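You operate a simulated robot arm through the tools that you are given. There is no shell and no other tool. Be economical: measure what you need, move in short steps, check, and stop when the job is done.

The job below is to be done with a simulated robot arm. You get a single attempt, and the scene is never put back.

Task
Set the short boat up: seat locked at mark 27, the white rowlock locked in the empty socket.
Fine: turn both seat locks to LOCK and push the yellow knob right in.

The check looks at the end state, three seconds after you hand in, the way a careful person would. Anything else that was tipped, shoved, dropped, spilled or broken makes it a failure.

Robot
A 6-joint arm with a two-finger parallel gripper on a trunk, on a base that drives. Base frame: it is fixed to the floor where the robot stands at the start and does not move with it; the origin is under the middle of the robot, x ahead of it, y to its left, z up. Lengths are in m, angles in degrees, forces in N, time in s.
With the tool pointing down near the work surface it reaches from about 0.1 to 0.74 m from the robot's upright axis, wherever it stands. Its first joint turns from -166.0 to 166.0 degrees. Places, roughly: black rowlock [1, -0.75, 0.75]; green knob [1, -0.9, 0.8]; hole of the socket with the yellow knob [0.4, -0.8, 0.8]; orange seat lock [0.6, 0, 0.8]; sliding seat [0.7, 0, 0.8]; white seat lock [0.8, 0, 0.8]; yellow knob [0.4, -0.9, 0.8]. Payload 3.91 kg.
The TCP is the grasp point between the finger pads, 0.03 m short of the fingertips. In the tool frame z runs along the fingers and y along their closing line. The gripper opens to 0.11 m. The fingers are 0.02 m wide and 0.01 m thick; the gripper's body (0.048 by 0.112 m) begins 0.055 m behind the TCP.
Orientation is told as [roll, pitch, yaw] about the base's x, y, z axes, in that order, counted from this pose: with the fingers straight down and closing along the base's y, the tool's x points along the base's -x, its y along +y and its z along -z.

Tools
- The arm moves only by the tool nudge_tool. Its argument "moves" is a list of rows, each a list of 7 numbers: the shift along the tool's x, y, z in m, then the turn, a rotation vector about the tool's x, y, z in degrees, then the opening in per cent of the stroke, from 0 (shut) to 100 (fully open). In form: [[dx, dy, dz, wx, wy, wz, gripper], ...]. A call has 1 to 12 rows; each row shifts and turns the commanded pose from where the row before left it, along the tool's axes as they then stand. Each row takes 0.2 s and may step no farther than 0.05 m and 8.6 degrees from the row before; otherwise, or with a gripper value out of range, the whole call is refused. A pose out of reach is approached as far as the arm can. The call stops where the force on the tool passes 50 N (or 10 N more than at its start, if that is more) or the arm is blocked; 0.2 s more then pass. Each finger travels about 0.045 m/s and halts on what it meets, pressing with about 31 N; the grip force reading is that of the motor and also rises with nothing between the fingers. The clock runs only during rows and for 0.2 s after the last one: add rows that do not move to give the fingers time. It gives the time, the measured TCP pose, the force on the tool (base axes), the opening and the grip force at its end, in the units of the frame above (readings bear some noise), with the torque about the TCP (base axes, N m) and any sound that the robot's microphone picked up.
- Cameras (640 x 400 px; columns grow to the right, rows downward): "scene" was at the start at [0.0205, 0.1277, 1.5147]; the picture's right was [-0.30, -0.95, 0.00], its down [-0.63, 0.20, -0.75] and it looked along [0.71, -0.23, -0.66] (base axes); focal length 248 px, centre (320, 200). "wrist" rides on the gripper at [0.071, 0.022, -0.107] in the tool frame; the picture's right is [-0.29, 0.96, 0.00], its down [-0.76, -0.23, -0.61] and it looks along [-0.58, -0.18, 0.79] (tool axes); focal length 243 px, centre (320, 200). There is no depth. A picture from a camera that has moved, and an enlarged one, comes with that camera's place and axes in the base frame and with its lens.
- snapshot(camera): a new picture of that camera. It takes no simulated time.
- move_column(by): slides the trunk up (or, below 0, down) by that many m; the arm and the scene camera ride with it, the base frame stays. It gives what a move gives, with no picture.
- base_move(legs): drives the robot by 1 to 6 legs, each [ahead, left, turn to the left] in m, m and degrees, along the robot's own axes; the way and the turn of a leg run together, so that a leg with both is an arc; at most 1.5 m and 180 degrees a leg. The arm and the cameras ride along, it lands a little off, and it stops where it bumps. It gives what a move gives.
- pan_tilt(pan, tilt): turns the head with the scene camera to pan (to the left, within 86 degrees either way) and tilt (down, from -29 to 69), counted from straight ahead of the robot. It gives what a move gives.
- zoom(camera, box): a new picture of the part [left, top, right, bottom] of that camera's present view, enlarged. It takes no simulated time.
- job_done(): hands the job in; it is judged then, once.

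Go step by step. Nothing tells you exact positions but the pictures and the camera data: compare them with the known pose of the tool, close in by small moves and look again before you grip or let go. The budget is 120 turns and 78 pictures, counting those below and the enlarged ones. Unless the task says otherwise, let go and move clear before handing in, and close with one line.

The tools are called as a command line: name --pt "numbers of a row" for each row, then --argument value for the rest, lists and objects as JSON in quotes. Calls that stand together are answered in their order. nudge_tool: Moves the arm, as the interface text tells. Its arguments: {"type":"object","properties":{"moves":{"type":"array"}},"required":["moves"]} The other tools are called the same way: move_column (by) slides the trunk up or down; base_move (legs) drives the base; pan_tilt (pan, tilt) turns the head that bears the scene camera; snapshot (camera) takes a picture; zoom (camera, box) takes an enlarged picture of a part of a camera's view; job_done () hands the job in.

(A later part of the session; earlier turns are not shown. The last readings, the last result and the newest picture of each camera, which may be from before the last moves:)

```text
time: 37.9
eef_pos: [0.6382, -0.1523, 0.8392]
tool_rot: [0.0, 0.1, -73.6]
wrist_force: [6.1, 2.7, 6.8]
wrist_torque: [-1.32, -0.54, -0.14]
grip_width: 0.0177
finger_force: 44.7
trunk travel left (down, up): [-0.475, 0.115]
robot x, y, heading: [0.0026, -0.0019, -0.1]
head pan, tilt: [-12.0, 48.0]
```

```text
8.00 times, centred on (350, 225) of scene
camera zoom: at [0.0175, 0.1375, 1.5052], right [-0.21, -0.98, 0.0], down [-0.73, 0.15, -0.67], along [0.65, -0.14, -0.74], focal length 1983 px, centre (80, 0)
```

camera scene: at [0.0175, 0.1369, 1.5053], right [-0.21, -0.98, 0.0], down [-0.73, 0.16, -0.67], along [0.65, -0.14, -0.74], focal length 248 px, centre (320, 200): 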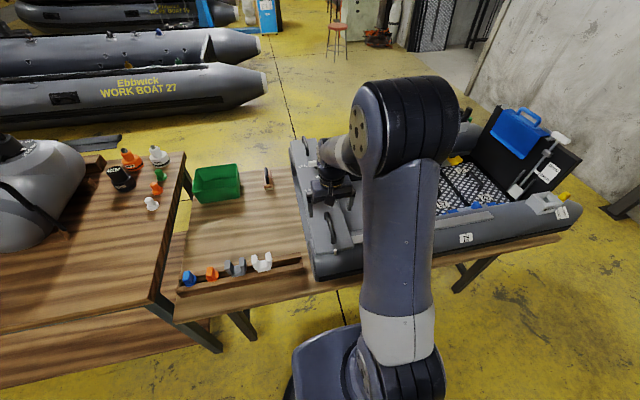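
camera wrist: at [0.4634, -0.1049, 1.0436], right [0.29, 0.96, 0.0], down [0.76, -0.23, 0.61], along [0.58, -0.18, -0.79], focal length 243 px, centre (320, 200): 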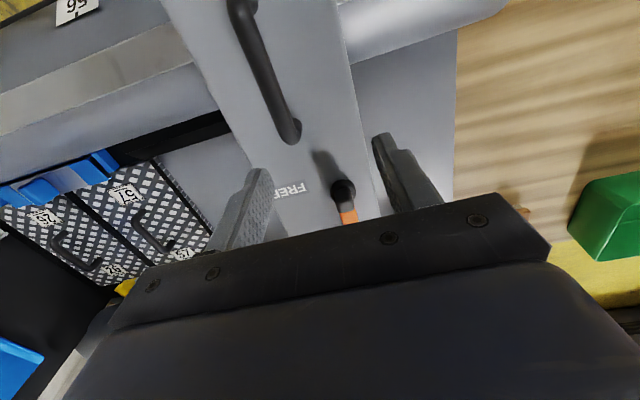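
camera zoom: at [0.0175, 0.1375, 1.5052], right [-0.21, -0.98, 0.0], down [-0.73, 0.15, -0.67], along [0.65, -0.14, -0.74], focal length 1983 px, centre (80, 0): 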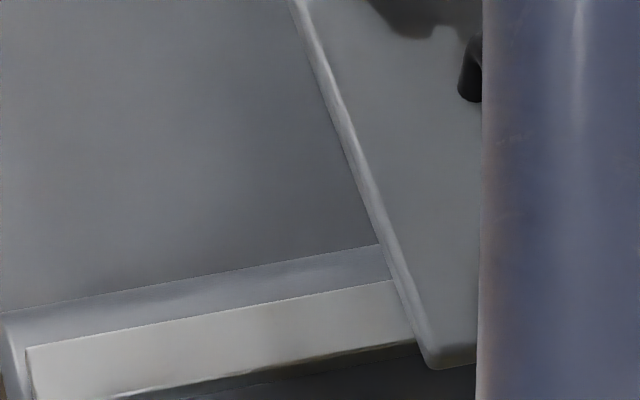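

The seat moved freely with it. I turn back toward LOCK about this pivot.

nudge_tool --pt "0.00024 0.00334 0 0 0 -8.18 5" --pt "0.00024 0.00334 0 0 0 -8.18 5" --pt "0.00024 0.00334 0 0 0 -8.18 5" --pt "0.00024 0.00334 0 0 0 -8.18 5" --pt "0.00024 0.00334 0 0 0 -8.18 5" --pt "0 0 0 0 0 0 5"

zoom --camera "scene" --box '[310, 200, 390, 250]'

```text
time: 39.3
eef_pos: [0.6505, -0.1429, 0.8385]
tool_rot: [0.0, -0.1, -32.6]
wrist_force: [6.6, 1.1, 13.6]
wrist_torque: [0.56, 0.44, -0.12]
grip_width: 0.0181
finger_force: 45.3
trunk travel left (down, up): [-0.475, 0.115]
robot x, y, heading: [-0.0017, -0.001, 0.1]
head pan, tilt: [-12.0, 48.0]
```

```text
8.00 times, centred on (350, 225) of scene
camera zoom: at [0.0171, 0.1372, 1.5052], right [-0.21, -0.98, 0.0], down [-0.73, 0.15, -0.67], along [0.65, -0.14, -0.74], focal length 1983 px, centre (80, 0)
```

zoom: 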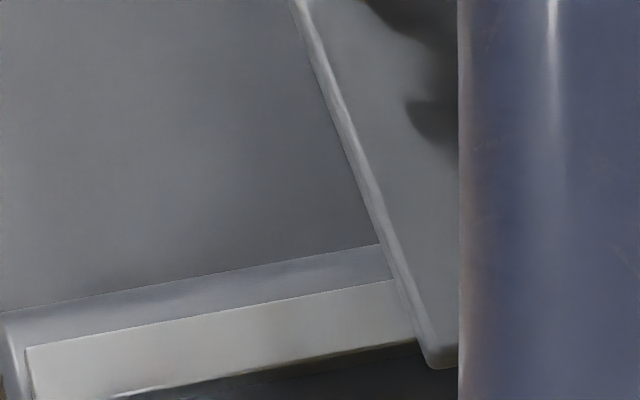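

The seat edge has not moved during the turn. I finish the turn and check the edge again.

nudge_tool --pt "0.00024 0.00334 0 0 0 -8.18 5" --pt "0.00024 0.00334 0 0 0 -8.18 5" --pt "0.00024 0.00334 0 0 0 -8.18 5" --pt "0.00024 0.00334 0 0 0 -8.18 5" --pt "0 0 0 0 0 0 5"

nudge_tool --pt "0 0 0 0 0 0 30" --pt "0 0 0 0 0 0 60" --pt "0 0 0 0 0 0 60" --pt "0 0 -0.04 0 0 0 60" --pt "0 0 -0.04 0 0 0 60" --pt "0.041 -0.006 -0.028 0 0 0 60" --pt "0.041 -0.006 0 0 0 0 60" --pt "0.041 -0.006 0 0 0 0 60" --pt "0.041 -0.006 0 0 0 0 60" --pt "0.041 -0.006 0 0 0 0 60" --pt "0.041 -0.006 0 0 0 0 60" --pt "0 0 0 0 0 0 60"

zoom --camera "wrist" --box '[240, 20, 400, 120]'

zoom --camera "scene" --box '[300, 130, 380, 210]'

```text
time: 40.5
eef_pos: [0.6538, -0.1307, 0.8389]
tool_rot: [0.0, -0.1, 0.2]
wrist_force: [10.1, -3.9, 15.7]
wrist_torque: [-0.05, 0.81, 0.06]
grip_width: 0.0183
finger_force: 44.8
trunk travel left (down, up): [-0.475, 0.115]
robot x, y, heading: [0.0003, -0.001, 0.2]
head pan, tilt: [-12.0, 48.0]
```

```text
time: 43.1
eef_pos: [0.4085, -0.1653, 0.9442]
tool_rot: [0.0, 0.1, 0.0]
wrist_force: [-0.1, 0.1, -0.4]
wrist_torque: [-0.01, 0.0, 0.05]
grip_width: 0.0659
finger_force: 0.0
trunk travel left (down, up): [-0.475, 0.115]
robot x, y, heading: [-0.0029, -0.001, 0.0]
head pan, tilt: [-12.0, 48.0]
```

```text
4.00 times, centred on (320, 70) of wrist
camera zoom: at [0.3371, -0.145, 1.0516], right [0.29, 0.96, 0.0], down [0.76, -0.23, 0.61], along [0.58, -0.18, -0.79], focal length 970 px, centre (320, 720)
```

zoom: 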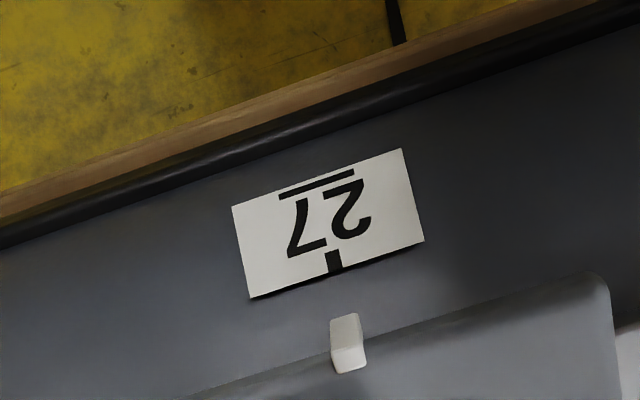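

```text
5.00 times, centred on (340, 170) of scene
camera zoom: at [0.0172, 0.1369, 1.5053], right [-0.21, -0.98, 0.0], down [-0.73, 0.15, -0.67], along [0.65, -0.14, -0.74], focal length 1240 px, centre (220, 350)
```

zoom: 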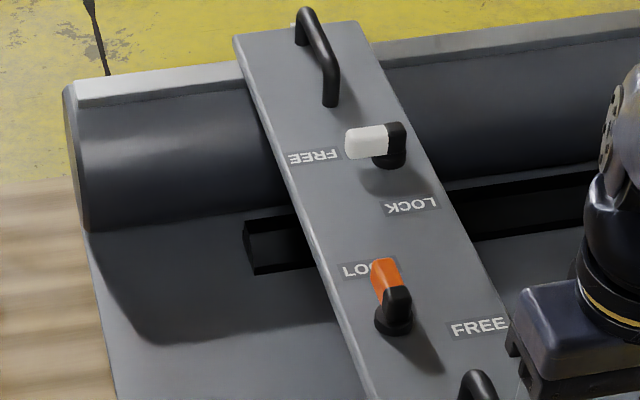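

The pointer is now within about 1 mm of the tick, with orange at LOCK. White's pivot (about (0.817, −0.186)) is beyond the 0.74 m reach, so I must drive closer. I check the room ahead of the base first.

pan_tilt --pan 20 --tilt 69

snapshot --camera "scene"

```text
time: 44.1
eef_pos: [0.4093, -0.1644, 0.9448]
tool_rot: [0.0, 0.0, 0.0]
wrist_force: [0.1, -0.2, -0.6]
wrist_torque: [0.06, 0.01, 0.01]
grip_width: 0.0657
finger_force: 0.1
trunk travel left (down, up): [-0.475, 0.115]
robot x, y, heading: [-0.0026, 0.0019, 0.0]
head pan, tilt: [20.0, 68.8]
```

```text
39 pictures are left
camera scene: at [-0.007, 0.1724, 1.4806], right [0.34, -0.94, 0.0], down [-0.88, -0.32, -0.36], along [0.34, 0.12, -0.93], focal length 248 px, centre (320, 200)
```

scene: 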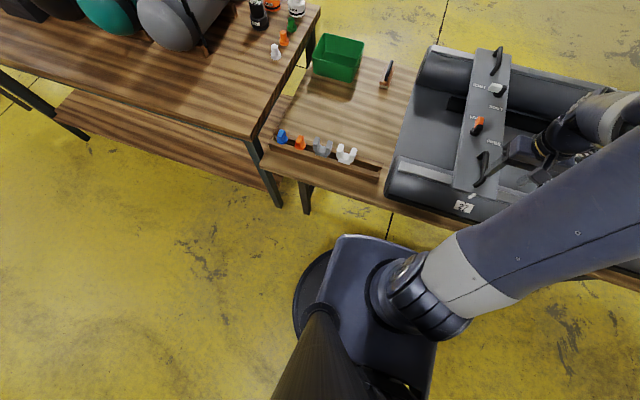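

The low base fits under the bench edge (x ≈ 0.34), and there is about 0.1 m of room for the shoulder block. I raise the hand and drive 0.09 ahead and 0.15 right.

nudge_tool --pt "0 0 -0.04 0 0 0 60" --pt "0 0 -0.04 0 0 0 60"

base_move --legs '[[0.0, -0.15, 0], [0.09, 0, 0]]'

snapshot --camera "scene"

```text
time: 44.7
eef_pos: [0.41, -0.1669, 1.0279]
tool_rot: [0.1, 0.0, 0.1]
wrist_force: [-0.2, -0.4, -0.2]
wrist_torque: [0.03, 0.01, 0.02]
grip_width: 0.0662
finger_force: 0.0
trunk travel left (down, up): [-0.475, 0.115]
robot x, y, heading: [0.0007, -0.0009, 0.1]
head pan, tilt: [20.0, 68.8]
```

```text
time: 46.8
eef_pos: [0.499, -0.3176, 1.0274]
tool_rot: [0.0, 0.0, -0.1]
wrist_force: [0.0, -0.1, 0.1]
wrist_torque: [-0.02, 0.04, 0.0]
grip_width: 0.0658
finger_force: 0.1
trunk travel left (down, up): [-0.475, 0.115]
robot x, y, heading: [0.0866, -0.151, 0.2]
head pan, tilt: [20.0, 68.8]
```

```text
38 pictures are left
camera scene: at [0.0813, 0.0205, 1.4806], right [0.34, -0.94, 0.0], down [-0.88, -0.32, -0.36], along [0.34, 0.12, -0.93], focal length 248 px, centre (320, 200)
```

scene: 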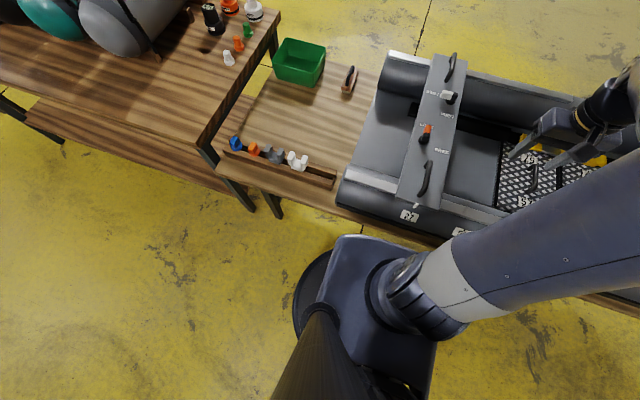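

No bump. I now take the hand over the white lock and yaw −90°.

nudge_tool --pt "-0.0398 0.0193 0.008 0 0 8.2 60" --pt "-0.0398 0.0193 0.008 0 0 0 60"

```text
time: 47.4
eef_pos: [0.5799, -0.2854, 1.0081]
tool_rot: [-0.1, -0.1, -8.2]
wrist_force: [-0.2, -0.1, 0.7]
wrist_torque: [-0.01, -0.02, -0.01]
grip_width: 0.0658
finger_force: 0.0
trunk travel left (down, up): [-0.475, 0.115]
robot x, y, heading: [0.0886, -0.1519, 0.1]
head pan, tilt: [20.0, 68.8]
```

nudge_tool --pt "0 0 0 0 0 8.18 60" --pt "0 0 0 0 0 8.18 60" --pt "0 0 0 0 0 8.18 60" --pt "0 0 0 0 0 8.18 60" --pt "0 0 0 0 0 8.18 60" --pt "0 0 0 0 0 8.18 60" --pt "0 0 0 0 0 8.18 60" --pt "0 0 0 0 0 8.18 60" --pt "0 0 0 0 0 8.18 60" --pt "0 0 0 0 0 8.18 60"

nudge_tool --pt "0.0203 0.0395 0.008 0 0 0 60" --pt "0.0203 0.0395 0.008 0 0 0 60" --pt "0.0203 0.0395 0.008 0 0 0 60" --pt "0.0203 0.0395 0.008 0 0 0 60" --pt "0.0203 0.0395 0.008 0 0 0 60" --pt "0.0203 0.0395 0.008 0 0 0 60"

snapshot --camera "wrist"

```text
time: 49.5
eef_pos: [0.5789, -0.2862, 1.0118]
tool_rot: [0.0, 0.0, -90.1]
wrist_force: [-0.9, 0.3, 0.8]
wrist_torque: [0.02, 0.01, 0.02]
grip_width: 0.0661
finger_force: 0.1
trunk travel left (down, up): [-0.475, 0.115]
robot x, y, heading: [0.0905, -0.1531, -0.1]
head pan, tilt: [20.0, 68.8]
```

```text
time: 51.0
eef_pos: [0.8158, -0.1636, 0.9632]
tool_rot: [-0.1, 0.0, -90.1]
wrist_force: [0.2, 0.9, 0.4]
wrist_torque: [0.01, -0.02, -0.01]
grip_width: 0.0661
finger_force: 0.1
trunk travel left (down, up): [-0.475, 0.115]
robot x, y, heading: [0.0867, -0.1536, 0.2]
head pan, tilt: [20.0, 68.8]
```

```text
37 pictures are left
camera wrist: at [0.8378, -0.0927, 1.0691], right [0.96, -0.29, 0.0], down [-0.23, -0.76, 0.61], along [-0.18, -0.58, -0.79], focal length 243 px, centre (320, 200)
```

wrist: 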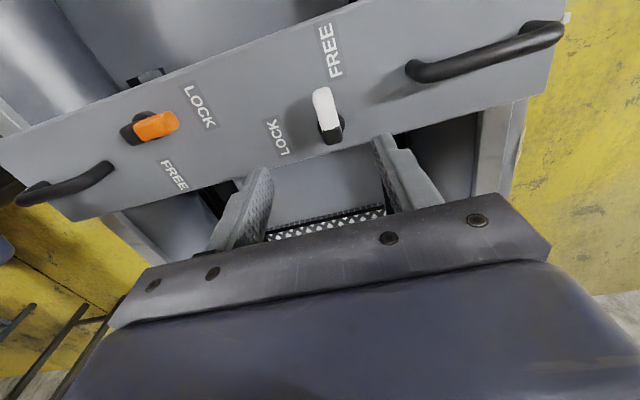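

The white pivot is at (0.820, −0.187) with its lever toward +y (the orange hub reads correctly in the same picture). I go down over the lever.

nudge_tool --pt "0 0.004 0.035 0 0 0 60" --pt "0 0 0.035 0 0 0 60" --pt "0 0 0.035 0 0 0 60" --pt "0 0 0.019 0 0 0 60" --pt "0 0 0 0 0 0 60"

snapshot --camera "wrist"

```text
time: 52.1
eef_pos: [0.8202, -0.163, 0.8399]
tool_rot: [0.0, 0.1, -90.1]
wrist_force: [0.1, 0.3, 0.0]
wrist_torque: [-0.01, -0.01, 0.01]
grip_width: 0.066
finger_force: 0.0
trunk travel left (down, up): [-0.475, 0.115]
robot x, y, heading: [0.089, -0.1535, 0.3]
head pan, tilt: [20.0, 68.8]
```

```text
36 pictures are left
camera wrist: at [0.8424, -0.0929, 0.9465], right [0.96, -0.29, 0.0], down [-0.23, -0.76, 0.61], along [-0.18, -0.58, -0.79], focal length 243 px, centre (320, 200)
```

wrist: 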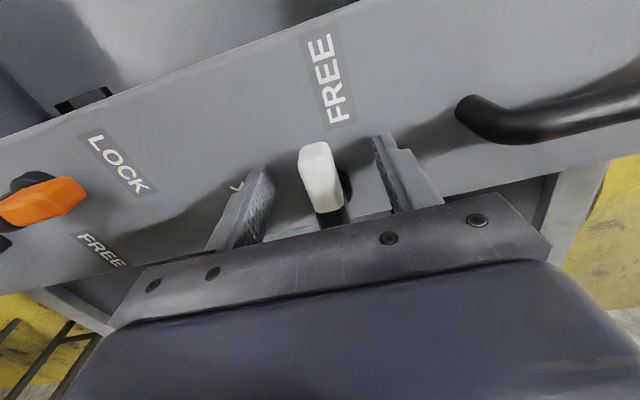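

Centred, so I close on the white lever.

nudge_tool --pt "0 0 0 0 0 0 40" --pt "0 0 0 0 0 0 20" --pt "0 0 0 0 0 0 5" --pt "0 0 0 0 0 0 5" --pt "0 0 0 0 0 0 5" --pt "0 0 0 0 0 0 5"

nudge_tool --pt "-0.00024 -0.0034 0 0 0 -8.18 5" --pt "-0.00024 -0.0034 0 0 0 -8.18 5" --pt "-0.00024 -0.0034 0 0 0 -8.18 5" --pt "-0.00024 -0.0034 0 0 0 -8.18 5" --pt "-0.00024 -0.0034 0 0 0 -8.18 5"

```text
time: 53.5
eef_pos: [0.8212, -0.1632, 0.8404]
tool_rot: [0.0, 0.1, -89.9]
wrist_force: [8.0, -0.1, 0.1]
wrist_torque: [0.07, -0.23, 0.21]
grip_width: 0.018
finger_force: 44.7
trunk travel left (down, up): [-0.475, 0.115]
robot x, y, heading: [0.0866, -0.1547, 0.4]
head pan, tilt: [20.0, 68.8]
```

```text
time: 54.8
eef_pos: [0.8067, -0.1698, 0.84]
tool_rot: [0.1, 0.0, -48.9]
wrist_force: [17.7, -0.4, 13.4]
wrist_torque: [0.83, 0.75, 0.35]
grip_width: 0.018
finger_force: 44.5
trunk travel left (down, up): [-0.475, 0.115]
robot x, y, heading: [0.0886, -0.1516, 0.0]
head pan, tilt: [20.0, 68.8]
```

nudge_tool --pt "-0.0009 -0.0026 0 0 0 -8.18 5" --pt "-0.00024 -0.0034 0 0 0 -8.18 5" --pt "-0.00024 -0.0034 0 0 0 -8.18 5" --pt "-0.00024 -0.0034 0 0 0 -8.18 5" --pt "-0.00024 -0.0034 0 0 0 -8.18 5" --pt "-0.00024 -0.0034 0 0 0 -8.18 5" --pt "0 0 0 0 0 0 5"

snapshot --camera "wrist"

```text
time: 56.4
eef_pos: [0.799, -0.1855, 0.8398]
tool_rot: [0.0, -0.3, 0.1]
wrist_force: [18.5, 5.8, 21.2]
wrist_torque: [0.12, 0.69, 0.14]
grip_width: 0.0178
finger_force: 45.0
trunk travel left (down, up): [-0.475, 0.115]
robot x, y, heading: [0.0882, -0.1581, 0.0]
head pan, tilt: [20.0, 68.8]
```

```text
35 pictures are left
camera wrist: at [0.7273, -0.1652, 0.9465], right [0.29, 0.96, 0.0], down [0.76, -0.23, 0.61], along [0.58, -0.18, -0.79], focal length 243 px, centre (320, 200)
```

wrist: 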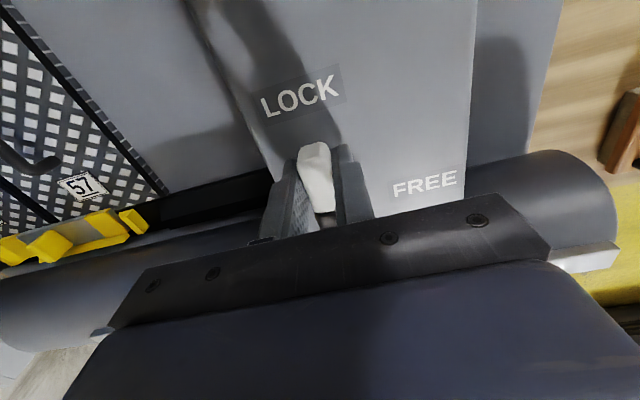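

The white lever points to LOCK. I release and rise.

nudge_tool --pt "0 0 0 0 0 0 30" --pt "0 0 0 0 0 0 60" --pt "0 0 0 0 0 0 60" --pt "0 0 -0.04 0 0 0 60" --pt "0 0 -0.04 0 0 0 60" --pt "0 0 -0.04 0 0 0 60" --pt "0.04 0 -0.03 0 0 0 60" --pt "0.045 0 0 0 0 0 60" --pt "0.045 0 0 0 0 0 60" --pt "0.045 0 0 0 0 0 60" --pt "0.045 0 0 0 0 0 60" --pt "0 0 0 0 0 0 60"

snapshot --camera "wrist"

pan_tilt --pan 15 --tilt 55

snapshot --camera "scene"

```text
time: 59.0
eef_pos: [0.5757, -0.1861, 0.9885]
tool_rot: [0.0, 0.1, 0.0]
wrist_force: [-0.3, 0.0, 0.1]
wrist_torque: [0.02, 0.01, -0.01]
grip_width: 0.0659
finger_force: 0.1
trunk travel left (down, up): [-0.475, 0.115]
robot x, y, heading: [0.085, -0.152, 0.2]
head pan, tilt: [20.0, 68.8]
```

```text
34 pictures are left
camera wrist: at [0.5048, -0.1649, 1.0953], right [0.29, 0.96, 0.0], down [0.76, -0.23, 0.61], along [0.58, -0.18, -0.79], focal length 243 px, centre (320, 200)
```

wrist: 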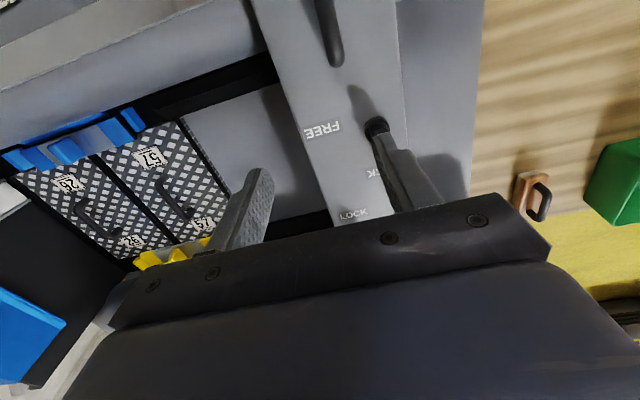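

```text
time: 59.7
eef_pos: [0.5761, -0.1861, 0.9883]
tool_rot: [0.0, -0.1, 0.1]
wrist_force: [-0.1, 0.5, -0.3]
wrist_torque: [0.02, -0.02, -0.01]
grip_width: 0.0661
finger_force: 0.1
trunk travel left (down, up): [-0.475, 0.115]
robot x, y, heading: [0.0887, -0.1486, 0.0]
head pan, tilt: [15.0, 55.0]
```

```text
33 pictures are left
camera scene: at [0.0982, 0.0201, 1.496], right [0.26, -0.97, 0.0], down [-0.79, -0.21, -0.57], along [0.55, 0.15, -0.82], focal length 248 px, centre (320, 200)
```

scene: 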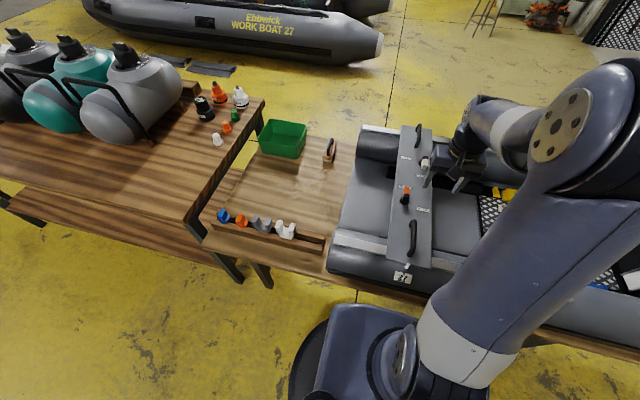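

Both locks look set, and I'll verify them once more later. Now I look closely at the rowlock rack.

zoom --camera "scene" --box '[210, 190, 340, 280]'

zoom --camera "scene" --box '[370, 110, 470, 280]'

```text
4.44 times, centred on (275, 235) of scene
camera zoom: at [0.0982, 0.0201, 1.496], right [0.26, -0.97, 0.0], down [-0.79, -0.21, -0.57], along [0.55, 0.15, -0.82], focal length 1102 px, centre (520, 44)
```

zoom: 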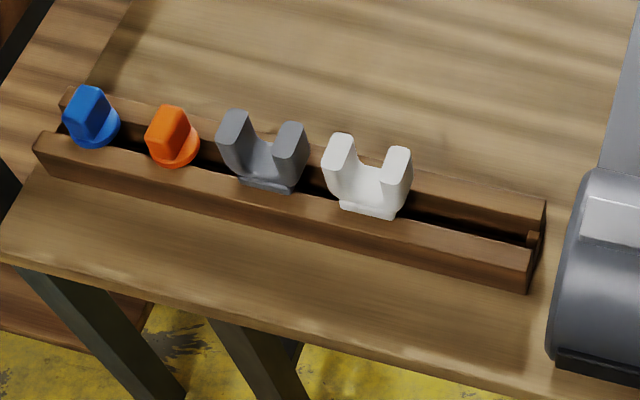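

```text
2.35 times, centred on (420, 195) of scene
camera zoom: at [0.0982, 0.0201, 1.496], right [0.26, -0.97, 0.0], down [-0.79, -0.21, -0.57], along [0.55, 0.15, -0.82], focal length 583 px, centre (85, 212)
```

zoom: 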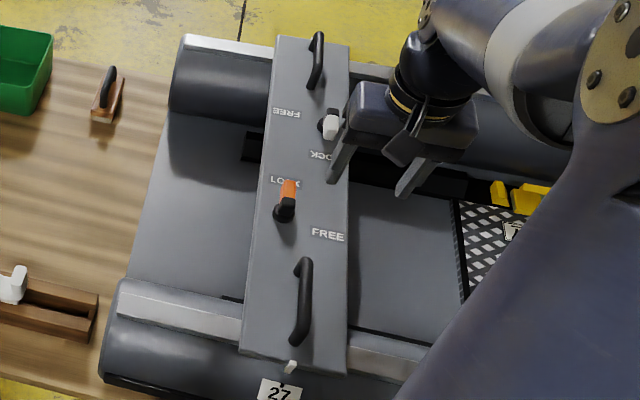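

Both levers stand at LOCK. The white rowlock stands upright in the rack slot with its prongs spread along y, near (0.45, 0.24). I'll grip its base across x (yaw −90), so I move over it now.

nudge_tool --pt "0.0129 0.043 -0.002 0 0 0 60" --pt "0.0129 0.043 -0.002 0 0 0 60" --pt "0.0129 0.043 0 0 0 0 60" --pt "0.0129 0.043 0 0 0 0 60" --pt "0.0129 0.043 0 0 0 0 60" --pt "0.0129 0.043 0 0 0 0 60" --pt "0.0129 0.043 0 0 0 0 60" --pt "0.0129 0.043 0 0 0 0 60" --pt "0.0129 0.043 0 0 0 0 60" --pt "0.0129 0.043 0 0 0 0 60"

nudge_tool --pt "0 0 0 0 0 8.19 60" --pt "0 0 0 0 0 8.19 60" --pt "0 0 0 0 0 8.19 60" --pt "0 0 0 0 0 8.19 60" --pt "0 0 0 0 0 8.19 60" --pt "0 0 0 0 0 8.19 60" --pt "0 0 0 0 0 8.19 60" --pt "0 0 0 0 0 8.19 60" --pt "0 0 0 0 0 8.19 60" --pt "0 0 0 0 0 8.19 60" --pt "0 0 0 0 0 8.1 60"

snapshot --camera "wrist"

```text
time: 61.9
eef_pos: [0.4489, 0.2477, 0.9935]
tool_rot: [0.1, 0.1, 0.0]
wrist_force: [0.3, -0.4, 0.5]
wrist_torque: [0.03, 0.01, 0.05]
grip_width: 0.0662
finger_force: 0.1
trunk travel left (down, up): [-0.475, 0.115]
robot x, y, heading: [0.0882, -0.1521, 0.2]
head pan, tilt: [15.0, 55.0]
```

```text
time: 64.3
eef_pos: [0.4478, 0.242, 0.9935]
tool_rot: [0.1, 0.0, -90.1]
wrist_force: [0.2, -0.6, 0.2]
wrist_torque: [-0.02, -0.01, 0.0]
grip_width: 0.066
finger_force: 0.0
trunk travel left (down, up): [-0.475, 0.115]
robot x, y, heading: [0.0921, -0.1534, 0.2]
head pan, tilt: [15.0, 55.0]
```

```text
30 pictures are left
camera wrist: at [0.4705, 0.3139, 1.099], right [0.96, -0.29, 0.0], down [-0.23, -0.76, 0.61], along [-0.18, -0.58, -0.79], focal length 243 px, centre (320, 200)
```

wrist: 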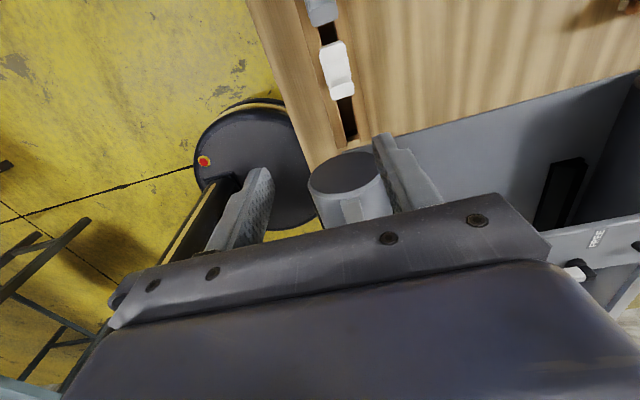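

zoom --camera "wrist" --box '[270, 0, 420, 150]'

```text
2.67 times, centred on (345, 75) of wrist
camera zoom: at [0.4705, 0.3139, 1.099], right [0.96, -0.29, 0.0], down [-0.23, -0.76, 0.61], along [-0.18, -0.58, -0.79], focal length 647 px, centre (253, 533)
```

zoom: 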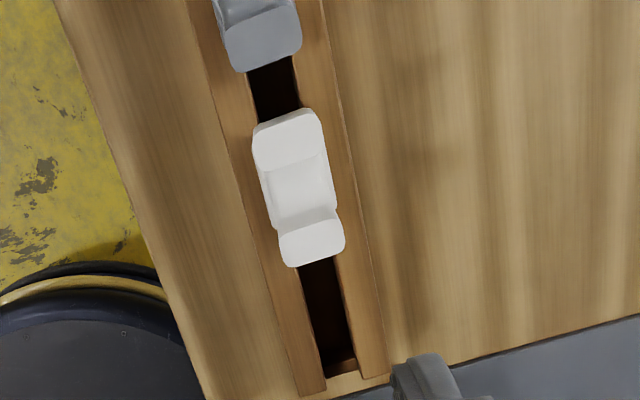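

The rowlock centre is about (0.474, 0.252) with prong tops at about z 0.75 and the rack rails at about z 0.69. I lower to just above the prongs and check.

nudge_tool --pt "0.01 0.026 0.03 0 0 0 60" --pt "0 0 0.045 0 0 0 60" --pt "0 0 0.045 0 0 0 60" --pt "0 0 0.04 0 0 0 60" --pt "0 0 0.03 0 0 0 60" --pt "0 0 0 0 0 0 60"

zoom --camera "wrist" --box '[160, 40, 480, 240]'

zoom --camera "scene" --box '[210, 170, 340, 280]'

```text
time: 65.7
eef_pos: [0.4724, 0.2547, 0.8039]
tool_rot: [-0.1, -0.1, -90.0]
wrist_force: [0.0, 0.4, -0.3]
wrist_torque: [-0.01, 0.0, -0.02]
grip_width: 0.0659
finger_force: 0.0
trunk travel left (down, up): [-0.475, 0.115]
robot x, y, heading: [0.0865, -0.1491, 0.1]
head pan, tilt: [15.0, 55.0]
```

```text
2.00 times, centred on (320, 140) of wrist
camera zoom: at [0.4941, 0.3247, 0.9094], right [0.96, -0.29, 0.0], down [-0.23, -0.76, 0.61], along [-0.18, -0.58, -0.79], focal length 485 px, centre (320, 320)
```

zoom: 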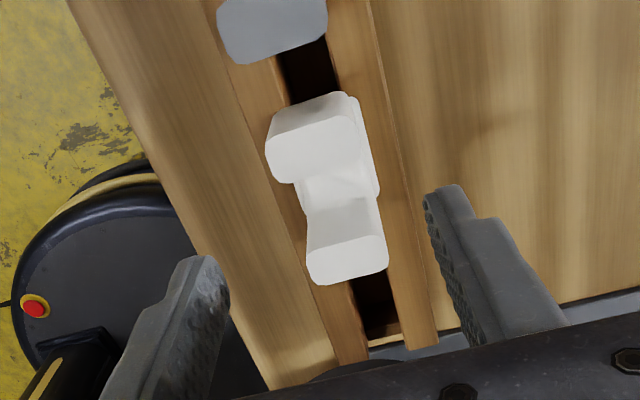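

```text
3.64 times, centred on (275, 225) of scene
camera zoom: at [0.0984, 0.0203, 1.496], right [0.26, -0.97, 0.0], down [-0.79, -0.21, -0.57], along [0.55, 0.15, -0.82], focal length 902 px, centre (484, 109)
```

zoom: 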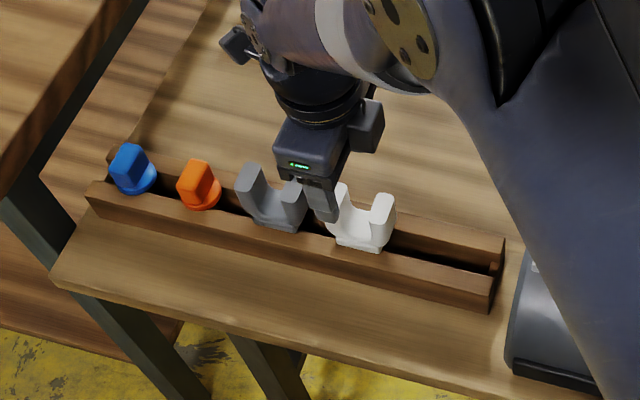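

The updated prong tops are at about z 0.727, with the centre at (0.475, 0.246). I shift and go lower.

nudge_tool --pt "-0.009 0.002 0.02 0 0 0 60" --pt "0 0 0.03 0 0 0 60" --pt "0 0 0.015 0 0 0 60" --pt "0 0 0 0 0 0 60"

zoom --camera "wrist" --box '[160, 60, 480, 260]'

zoom --camera "scene" --box '[240, 200, 310, 255]'

```text
time: 66.7
eef_pos: [0.4741, 0.2449, 0.7387]
tool_rot: [0.0, 0.0, -90.0]
wrist_force: [0.4, -1.0, 0.4]
wrist_torque: [0.02, -0.05, 0.01]
grip_width: 0.0661
finger_force: 0.1
trunk travel left (down, up): [-0.475, 0.115]
robot x, y, heading: [0.0874, -0.1552, 0.4]
head pan, tilt: [15.0, 55.0]
```

```text
2.00 times, centred on (320, 160) of wrist
camera zoom: at [0.4968, 0.315, 0.8443], right [0.96, -0.29, 0.0], down [-0.23, -0.76, 0.61], along [-0.18, -0.58, -0.79], focal length 485 px, centre (320, 280)
```

zoom: 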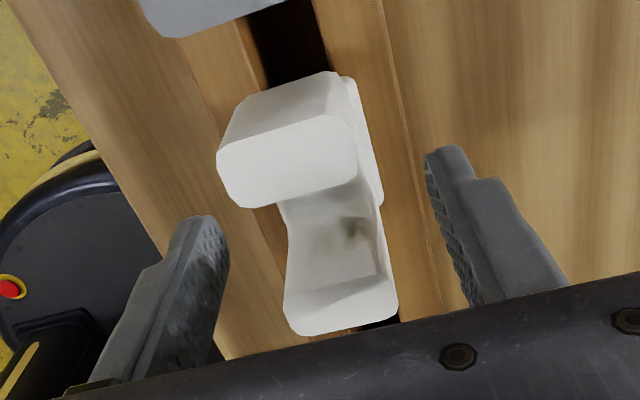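

```text
7.27 times, centred on (275, 228) of scene
camera zoom: at [0.0983, 0.0202, 1.496], right [0.26, -0.97, 0.0], down [-0.79, -0.21, -0.57], along [0.55, 0.15, -0.82], focal length 1803 px, centre (647, 0)
```

zoom: 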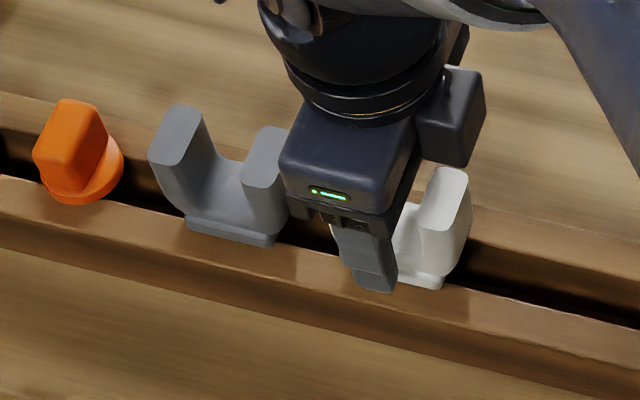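

The finger straddle is right. The flange sits at about z 0.67, so I go down to TCP z ≈ 0.707 and close on the base of the fork.

nudge_tool --pt "0 0.001 0.015 0 0 0 60" --pt "0 0 0.016 0 0 0 60" --pt "0 0 0 0 0 0 40" --pt "0 0 0 0 0 0 25" --pt "0 0 0 0 0 0 10" --pt "0 0 0 0 0 0 5" --pt "0 0 0 0 0 0 5" --pt "0 0 0 0 0 0 5"

snapshot --camera "wrist"

zoom --camera "scene" --box '[240, 200, 310, 255]'

```text
time: 68.5
eef_pos: [0.4744, 0.2448, 0.7064]
tool_rot: [0.0, -0.1, -89.9]
wrist_force: [0.5, 0.0, -0.2]
wrist_torque: [0.07, -0.03, 0.01]
grip_width: 0.0392
finger_force: 30.8
trunk travel left (down, up): [-0.475, 0.115]
robot x, y, heading: [0.0906, -0.149, 0.1]
head pan, tilt: [15.0, 55.0]
```

```text
24 pictures are left
camera wrist: at [0.4974, 0.3144, 0.8134], right [0.96, -0.29, 0.0], down [-0.23, -0.76, 0.61], along [-0.18, -0.58, -0.79], focal length 243 px, centre (320, 200)
```

wrist: 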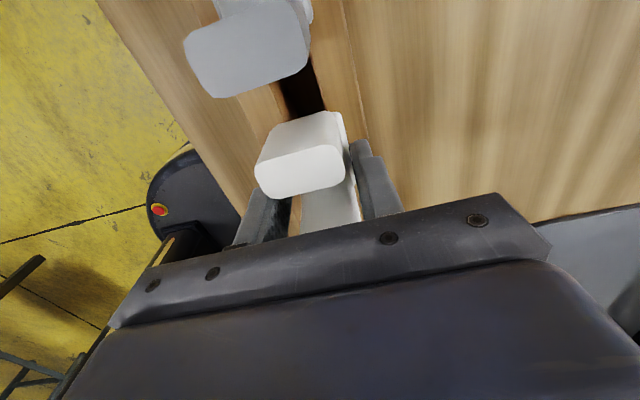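

```text
7.27 times, centred on (275, 228) of scene
camera zoom: at [0.0983, 0.0202, 1.496], right [0.26, -0.97, 0.0], down [-0.79, -0.21, -0.57], along [0.55, 0.15, -0.82], focal length 1803 px, centre (647, 0)
```

zoom: 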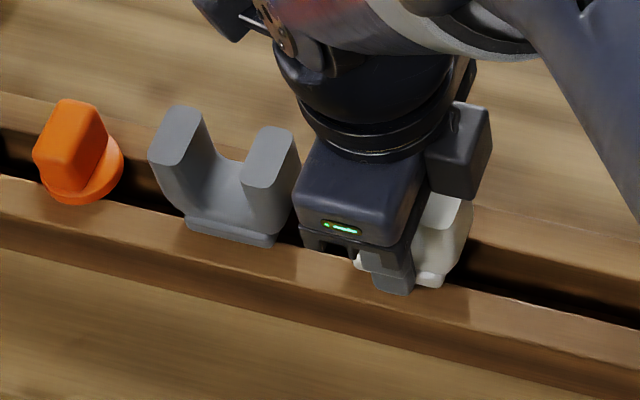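

39 mm looks like the flange rather than the fork (about 33 mm). I open, rise 9 mm, and close again on the fork body.

nudge_tool --pt "0 0 0 0 0 0 50" --pt "0 0 0 0 0 0 50" --pt "0 0 -0.009 0 0 0 50" --pt "0 0 0 0 0 0 30" --pt "0 0 0 0 0 0 10" --pt "0 0 0 0 0 0 5" --pt "0 0 0 0 0 0 5" --pt "0 0 0 0 0 0 5" --pt "0 0 0 0 0 0 5"

```text
time: 70.5
eef_pos: [0.4758, 0.244, 0.7168]
tool_rot: [0.1, -0.1, -90.0]
wrist_force: [0.3, 1.1, -0.1]
wrist_torque: [-0.02, -0.06, -0.03]
grip_width: 0.0052
finger_force: 0.0
trunk travel left (down, up): [-0.475, 0.115]
robot x, y, heading: [0.0879, -0.151, -0.1]
head pan, tilt: [15.0, 55.0]
```

The fingers closed in the gap between the prongs, so the base lies lower. I look at the geometry more closely.

zoom --camera "wrist" --box '[220, 70, 420, 250]'

zoom --camera "scene" --box '[250, 205, 310, 245]'

```text
2.22 times, centred on (320, 160) of wrist
camera zoom: at [0.4974, 0.3141, 0.8229], right [0.96, -0.29, 0.0], down [-0.23, -0.76, 0.61], along [-0.18, -0.58, -0.79], focal length 539 px, centre (320, 289)
```

zoom: 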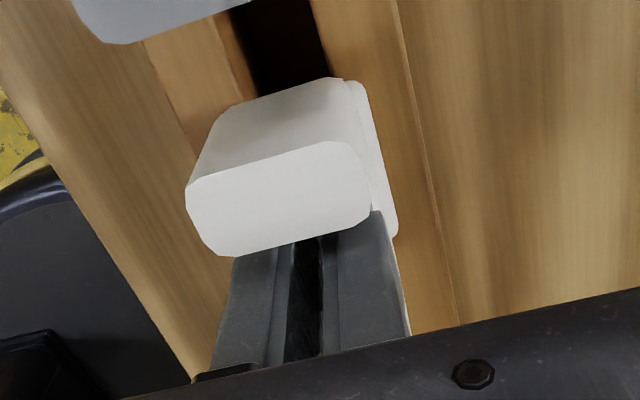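

```text
10.00 times, centred on (280, 225) of scene
camera zoom: at [0.0982, 0.0202, 1.496], right [0.26, -0.97, 0.0], down [-0.79, -0.21, -0.57], along [0.55, 0.15, -0.82], focal length 2479 px, centre (720, -50)
```

zoom: 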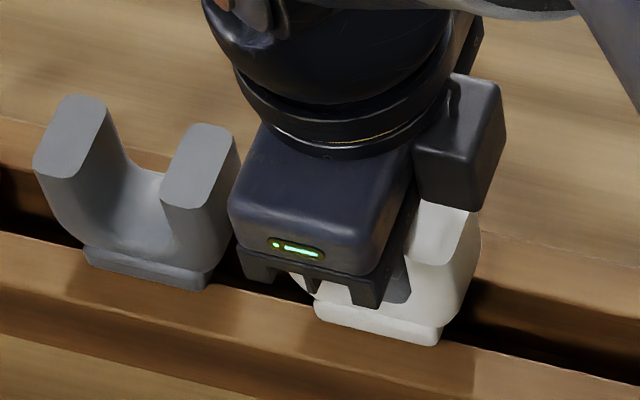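

The fingers are sitting above the base between the prongs. The gap between the grey and white rowlocks is about 27 mm, so a grip across the outer sides of the prongs (yaw 0) is feasible and firmer. I rise, open and turn back.

nudge_tool --pt "0 0 -0.03 0 0 0 5" --pt "0 0 -0.045 0 0 0 70" --pt "0 0 -0.01 0 0 0 73"

nudge_tool --pt "0 0 0 0 0 -8.19 73" --pt "0 0 0 0 0 -8.19 73" --pt "0 0 0 0 0 -8.19 73" --pt "0 0 0 0 0 -8.19 73" --pt "0 0 0 0 0 -8.19 73" --pt "0 0 0 0 0 -8.19 73" --pt "0 0 0 0 0 -8.19 73" --pt "0 0 0 0 0 -8.19 73" --pt "0 0 0 0 0 -8.19 73" --pt "0 0 0 0 0 -8.19 73" --pt "0 0 0 0 0 -8.1 73"

snapshot --camera "wrist"

```text
time: 71.3
eef_pos: [0.4764, 0.2433, 0.8019]
tool_rot: [0.0, 0.0, -90.0]
wrist_force: [1.0, -0.7, -0.2]
wrist_torque: [-0.01, -0.01, 0.01]
grip_width: 0.0576
finger_force: 0.1
trunk travel left (down, up): [-0.475, 0.115]
robot x, y, heading: [0.0927, -0.155, 0.3]
head pan, tilt: [15.0, 55.0]
```

```text
time: 73.7
eef_pos: [0.476, 0.2443, 0.8001]
tool_rot: [-0.1, 0.0, 0.2]
wrist_force: [0.6, -1.0, 0.4]
wrist_torque: [-0.02, 0.0, -0.03]
grip_width: 0.0806
finger_force: 0.0
trunk travel left (down, up): [-0.475, 0.115]
robot x, y, heading: [0.0913, -0.1517, 0.2]
head pan, tilt: [15.0, 55.0]
```

```text
20 pictures are left
camera wrist: at [0.4059, 0.2651, 0.9074], right [0.29, 0.96, 0.0], down [0.76, -0.23, 0.61], along [0.58, -0.17, -0.79], focal length 243 px, centre (320, 200)
```

wrist: 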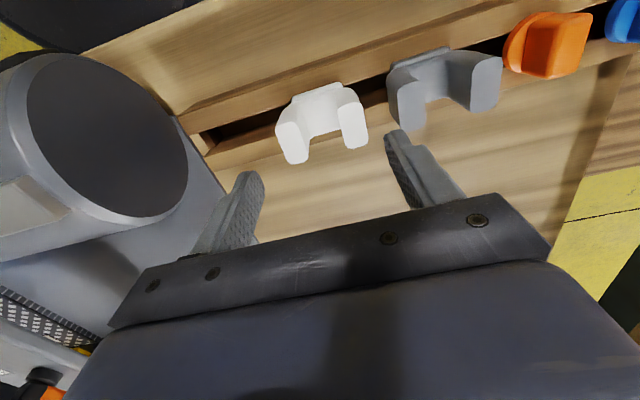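

The TCP is aligned with the fork centre (0.477, 0.246). I descend to z 0.722 with a finger in the gap and close.

nudge_tool --pt "-0.001 0.0 0.03 0 0 0 73" --pt "0 0 0.03 0 0 0 73" --pt "0 0 0.018 0 0 0 73" --pt "0 0 0 0 0 0 60" --pt "0 0 0 0 0 0 45" --pt "0 0 0 0 0 0 30" --pt "0 0 0 0 0 0 30" --pt "0 0 0 0 0 0 30"

zoom --camera "wrist" --box '[160, 40, 480, 240]'

```text
time: 75.5
eef_pos: [0.4777, 0.2447, 0.7235]
tool_rot: [-0.1, 0.0, -0.1]
wrist_force: [-0.4, 0.4, 0.5]
wrist_torque: [-0.01, 0.02, 0.0]
grip_width: 0.0655
finger_force: 31.1
trunk travel left (down, up): [-0.475, 0.115]
robot x, y, heading: [0.0893, -0.1519, 0.1]
head pan, tilt: [15.0, 55.0]
```

```text
2.00 times, centred on (320, 140) of wrist
camera zoom: at [0.406, 0.2655, 0.8307], right [0.29, 0.96, 0.0], down [0.76, -0.23, 0.61], along [0.58, -0.18, -0.79], focal length 485 px, centre (320, 320)
```

zoom: 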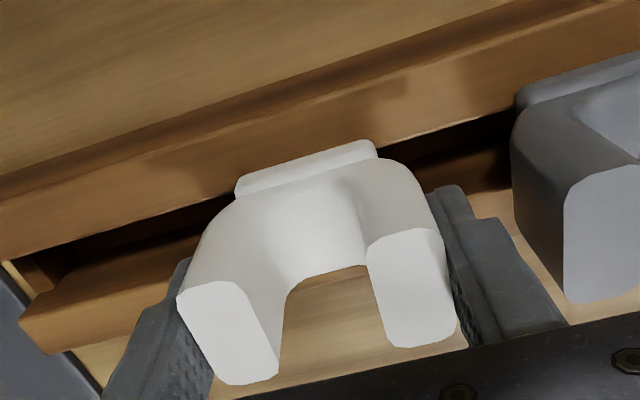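

Gripped firmly at 65 mm, and the grey one is untouched. I lift straight up.

nudge_tool --pt "0 0 -0.02 0 0 0 30" --pt "0 0 -0.03 0 0 0 30" --pt "0 0 -0.04 0 0 0 30" --pt "0 0 -0.05 0 0 0 30" --pt "0 0 -0.05 0 0 0 30" --pt "0 0 -0.05 0 0 0 30"

zoom --camera "scene" --box '[190, 110, 350, 250]'

```text
time: 76.9
eef_pos: [0.4769, 0.241, 0.9608]
tool_rot: [0.1, -0.1, 0.0]
wrist_force: [-0.3, -0.1, -1.3]
wrist_torque: [0.0, 0.03, 0.03]
grip_width: 0.0656
finger_force: 31.4
trunk travel left (down, up): [-0.475, 0.115]
robot x, y, heading: [0.0889, -0.151, -0.0]
head pan, tilt: [15.0, 55.0]
```

```text
2.86 times, centred on (270, 180) of scene
camera zoom: at [0.0983, 0.0202, 1.4959], right [0.26, -0.97, 0.0], down [-0.79, -0.21, -0.57], along [0.55, 0.15, -0.82], focal length 708 px, centre (463, 257)
```

zoom: 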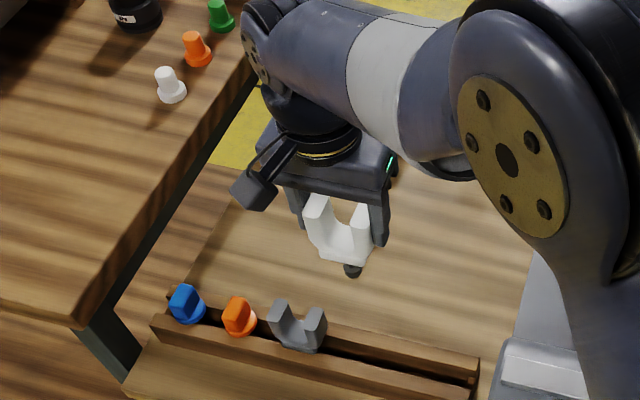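

Held, with a short peg below the flange. I raise it, back off a little and drive right to stand in front of the socket.

nudge_tool --pt "0 0 -0.05 0 0 0 30" --pt "0 0 -0.05 0 0 0 30"

base_move --legs '[[-0.09, 0, 0], [0, -0.57, 0]]'

pan_tilt --pan -20 --tilt 55

snapshot --camera "scene"

```text
time: 77.5
eef_pos: [0.4759, 0.2451, 1.0641]
tool_rot: [0.0, 0.0, 0.0]
wrist_force: [-0.3, 0.1, -1.3]
wrist_torque: [-0.01, 0.01, -0.02]
grip_width: 0.0657
finger_force: 31.0
trunk travel left (down, up): [-0.475, 0.115]
robot x, y, heading: [0.0896, -0.1532, 0.0]
head pan, tilt: [15.0, 55.0]
```

```text
time: 81.5
eef_pos: [0.3882, -0.3296, 1.0636]
tool_rot: [0.1, 0.0, 0.0]
wrist_force: [0.8, -0.1, -0.4]
wrist_torque: [0.01, 0.02, 0.0]
grip_width: 0.0653
finger_force: 31.3
trunk travel left (down, up): [-0.475, 0.115]
robot x, y, heading: [0.0001, -0.7268, 0.1]
head pan, tilt: [15.0, 55.0]
```

```text
time: 82.5
eef_pos: [0.3884, -0.3297, 1.065]
tool_rot: [0.0, -0.1, 0.0]
wrist_force: [-0.1, -0.1, -0.9]
wrist_torque: [-0.02, 0.01, -0.02]
grip_width: 0.0656
finger_force: 31.2
trunk travel left (down, up): [-0.475, 0.115]
robot x, y, heading: [-0.0039, -0.7274, -0.1]
head pan, tilt: [-20.0, 55.0]
```

```text
17 pictures are left
camera scene: at [0.008, -0.5969, 1.496], right [-0.34, -0.94, 0.0], down [-0.77, 0.28, -0.57], along [0.54, -0.2, -0.82], focal length 248 px, centre (320, 200)
```

scene: 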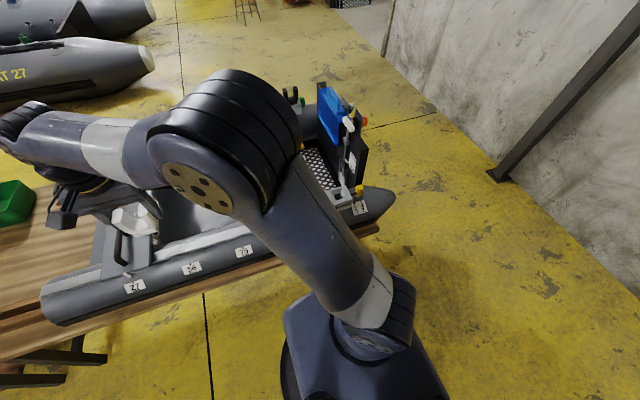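

zoom --camera "scene" --box '[280, 80, 400, 225]'

```text
2.76 times, centred on (340, 152) of scene
camera zoom: at [0.008, -0.5969, 1.496], right [-0.34, -0.94, 0.0], down [-0.77, 0.28, -0.57], along [0.54, -0.2, -0.82], focal length 684 px, centre (265, 331)
```

zoom: 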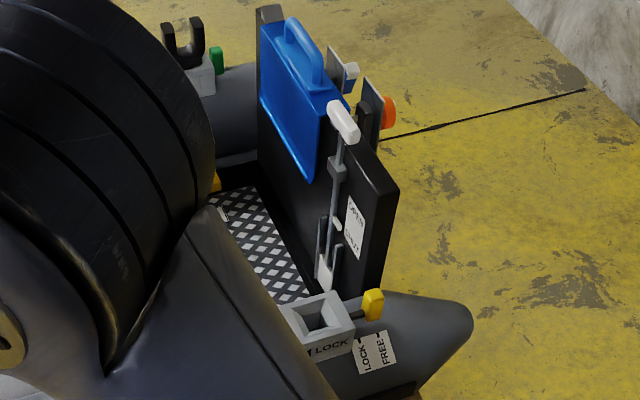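

The installed black rowlock has its prongs spread along y too, so my orientation is right. The socket hole is square, and the yellow knob is pulled out toward −y. I bring the arm near the socket and look with the wrist camera.

nudge_tool --pt "-0.001 -0.0465 0 0 0 0 30" --pt "-0.001 -0.0465 0 0 0 0 30" --pt "-0.001 -0.0465 0 0 0 0 30" --pt "-0.001 -0.0465 0 0 0 0 30" --pt "-0.001 -0.0465 0 0 0 0 30" --pt "-0.001 -0.0465 0 0 0 0 30" --pt "-0.001 -0.0465 0 0 0 0 30" --pt "-0.001 -0.0465 0 0 0 0 30"

snapshot --camera "wrist"

```text
time: 84.3
eef_pos: [0.3952, -0.7025, 1.0645]
tool_rot: [0.0, 0.0, 0.1]
wrist_force: [0.2, 0.2, -1.5]
wrist_torque: [-0.03, -0.01, -0.03]
grip_width: 0.0654
finger_force: 30.8
trunk travel left (down, up): [-0.475, 0.115]
robot x, y, heading: [0.0013, -0.7251, 0.1]
head pan, tilt: [-20.0, 55.0]
```

```text
15 pictures are left
camera wrist: at [0.3246, -0.6817, 1.1705], right [0.29, 0.96, 0.0], down [0.76, -0.23, 0.61], along [0.58, -0.18, -0.79], focal length 243 px, centre (320, 200)
```

wrist: 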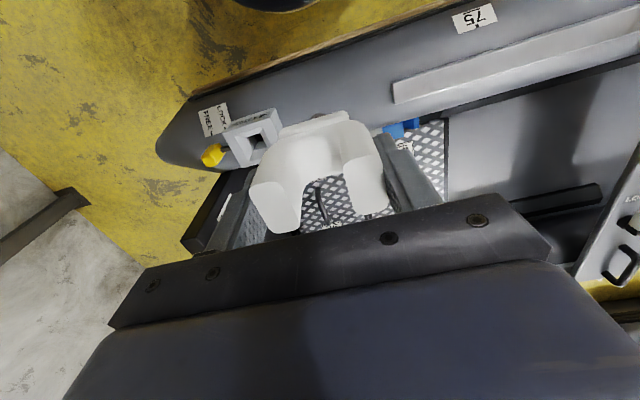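

The hole is at about (0.449, −0.825) if its rim is at z 0.82. I take a second, lower view to pin its height.

nudge_tool --pt "0 0.015 0.04 0 0 0 30" --pt "0 0.015 0.04 0 0 0 30" --pt "0 0.01 0.03 0 0 0 30" --pt "0 0 0 0 0 0 30"

zoom --camera "wrist" --box '[90, 90, 410, 290]'

```text
time: 85.3
eef_pos: [0.3974, -0.6622, 0.9557]
tool_rot: [0.0, 0.0, -0.1]
wrist_force: [-0.4, -0.6, -0.9]
wrist_torque: [0.0, 0.0, 0.01]
grip_width: 0.0656
finger_force: 31.0
trunk travel left (down, up): [-0.475, 0.115]
robot x, y, heading: [-0.0006, -0.7232, -0.1]
head pan, tilt: [-20.0, 55.0]
```

```text
2.00 times, centred on (250, 190) of wrist
camera zoom: at [0.3256, -0.6407, 1.0612], right [0.29, 0.96, 0.0], down [0.76, -0.23, 0.61], along [0.58, -0.18, -0.79], focal length 485 px, centre (460, 220)
```

zoom: 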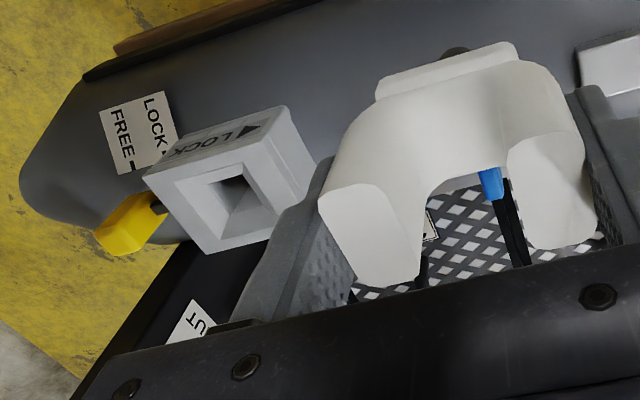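

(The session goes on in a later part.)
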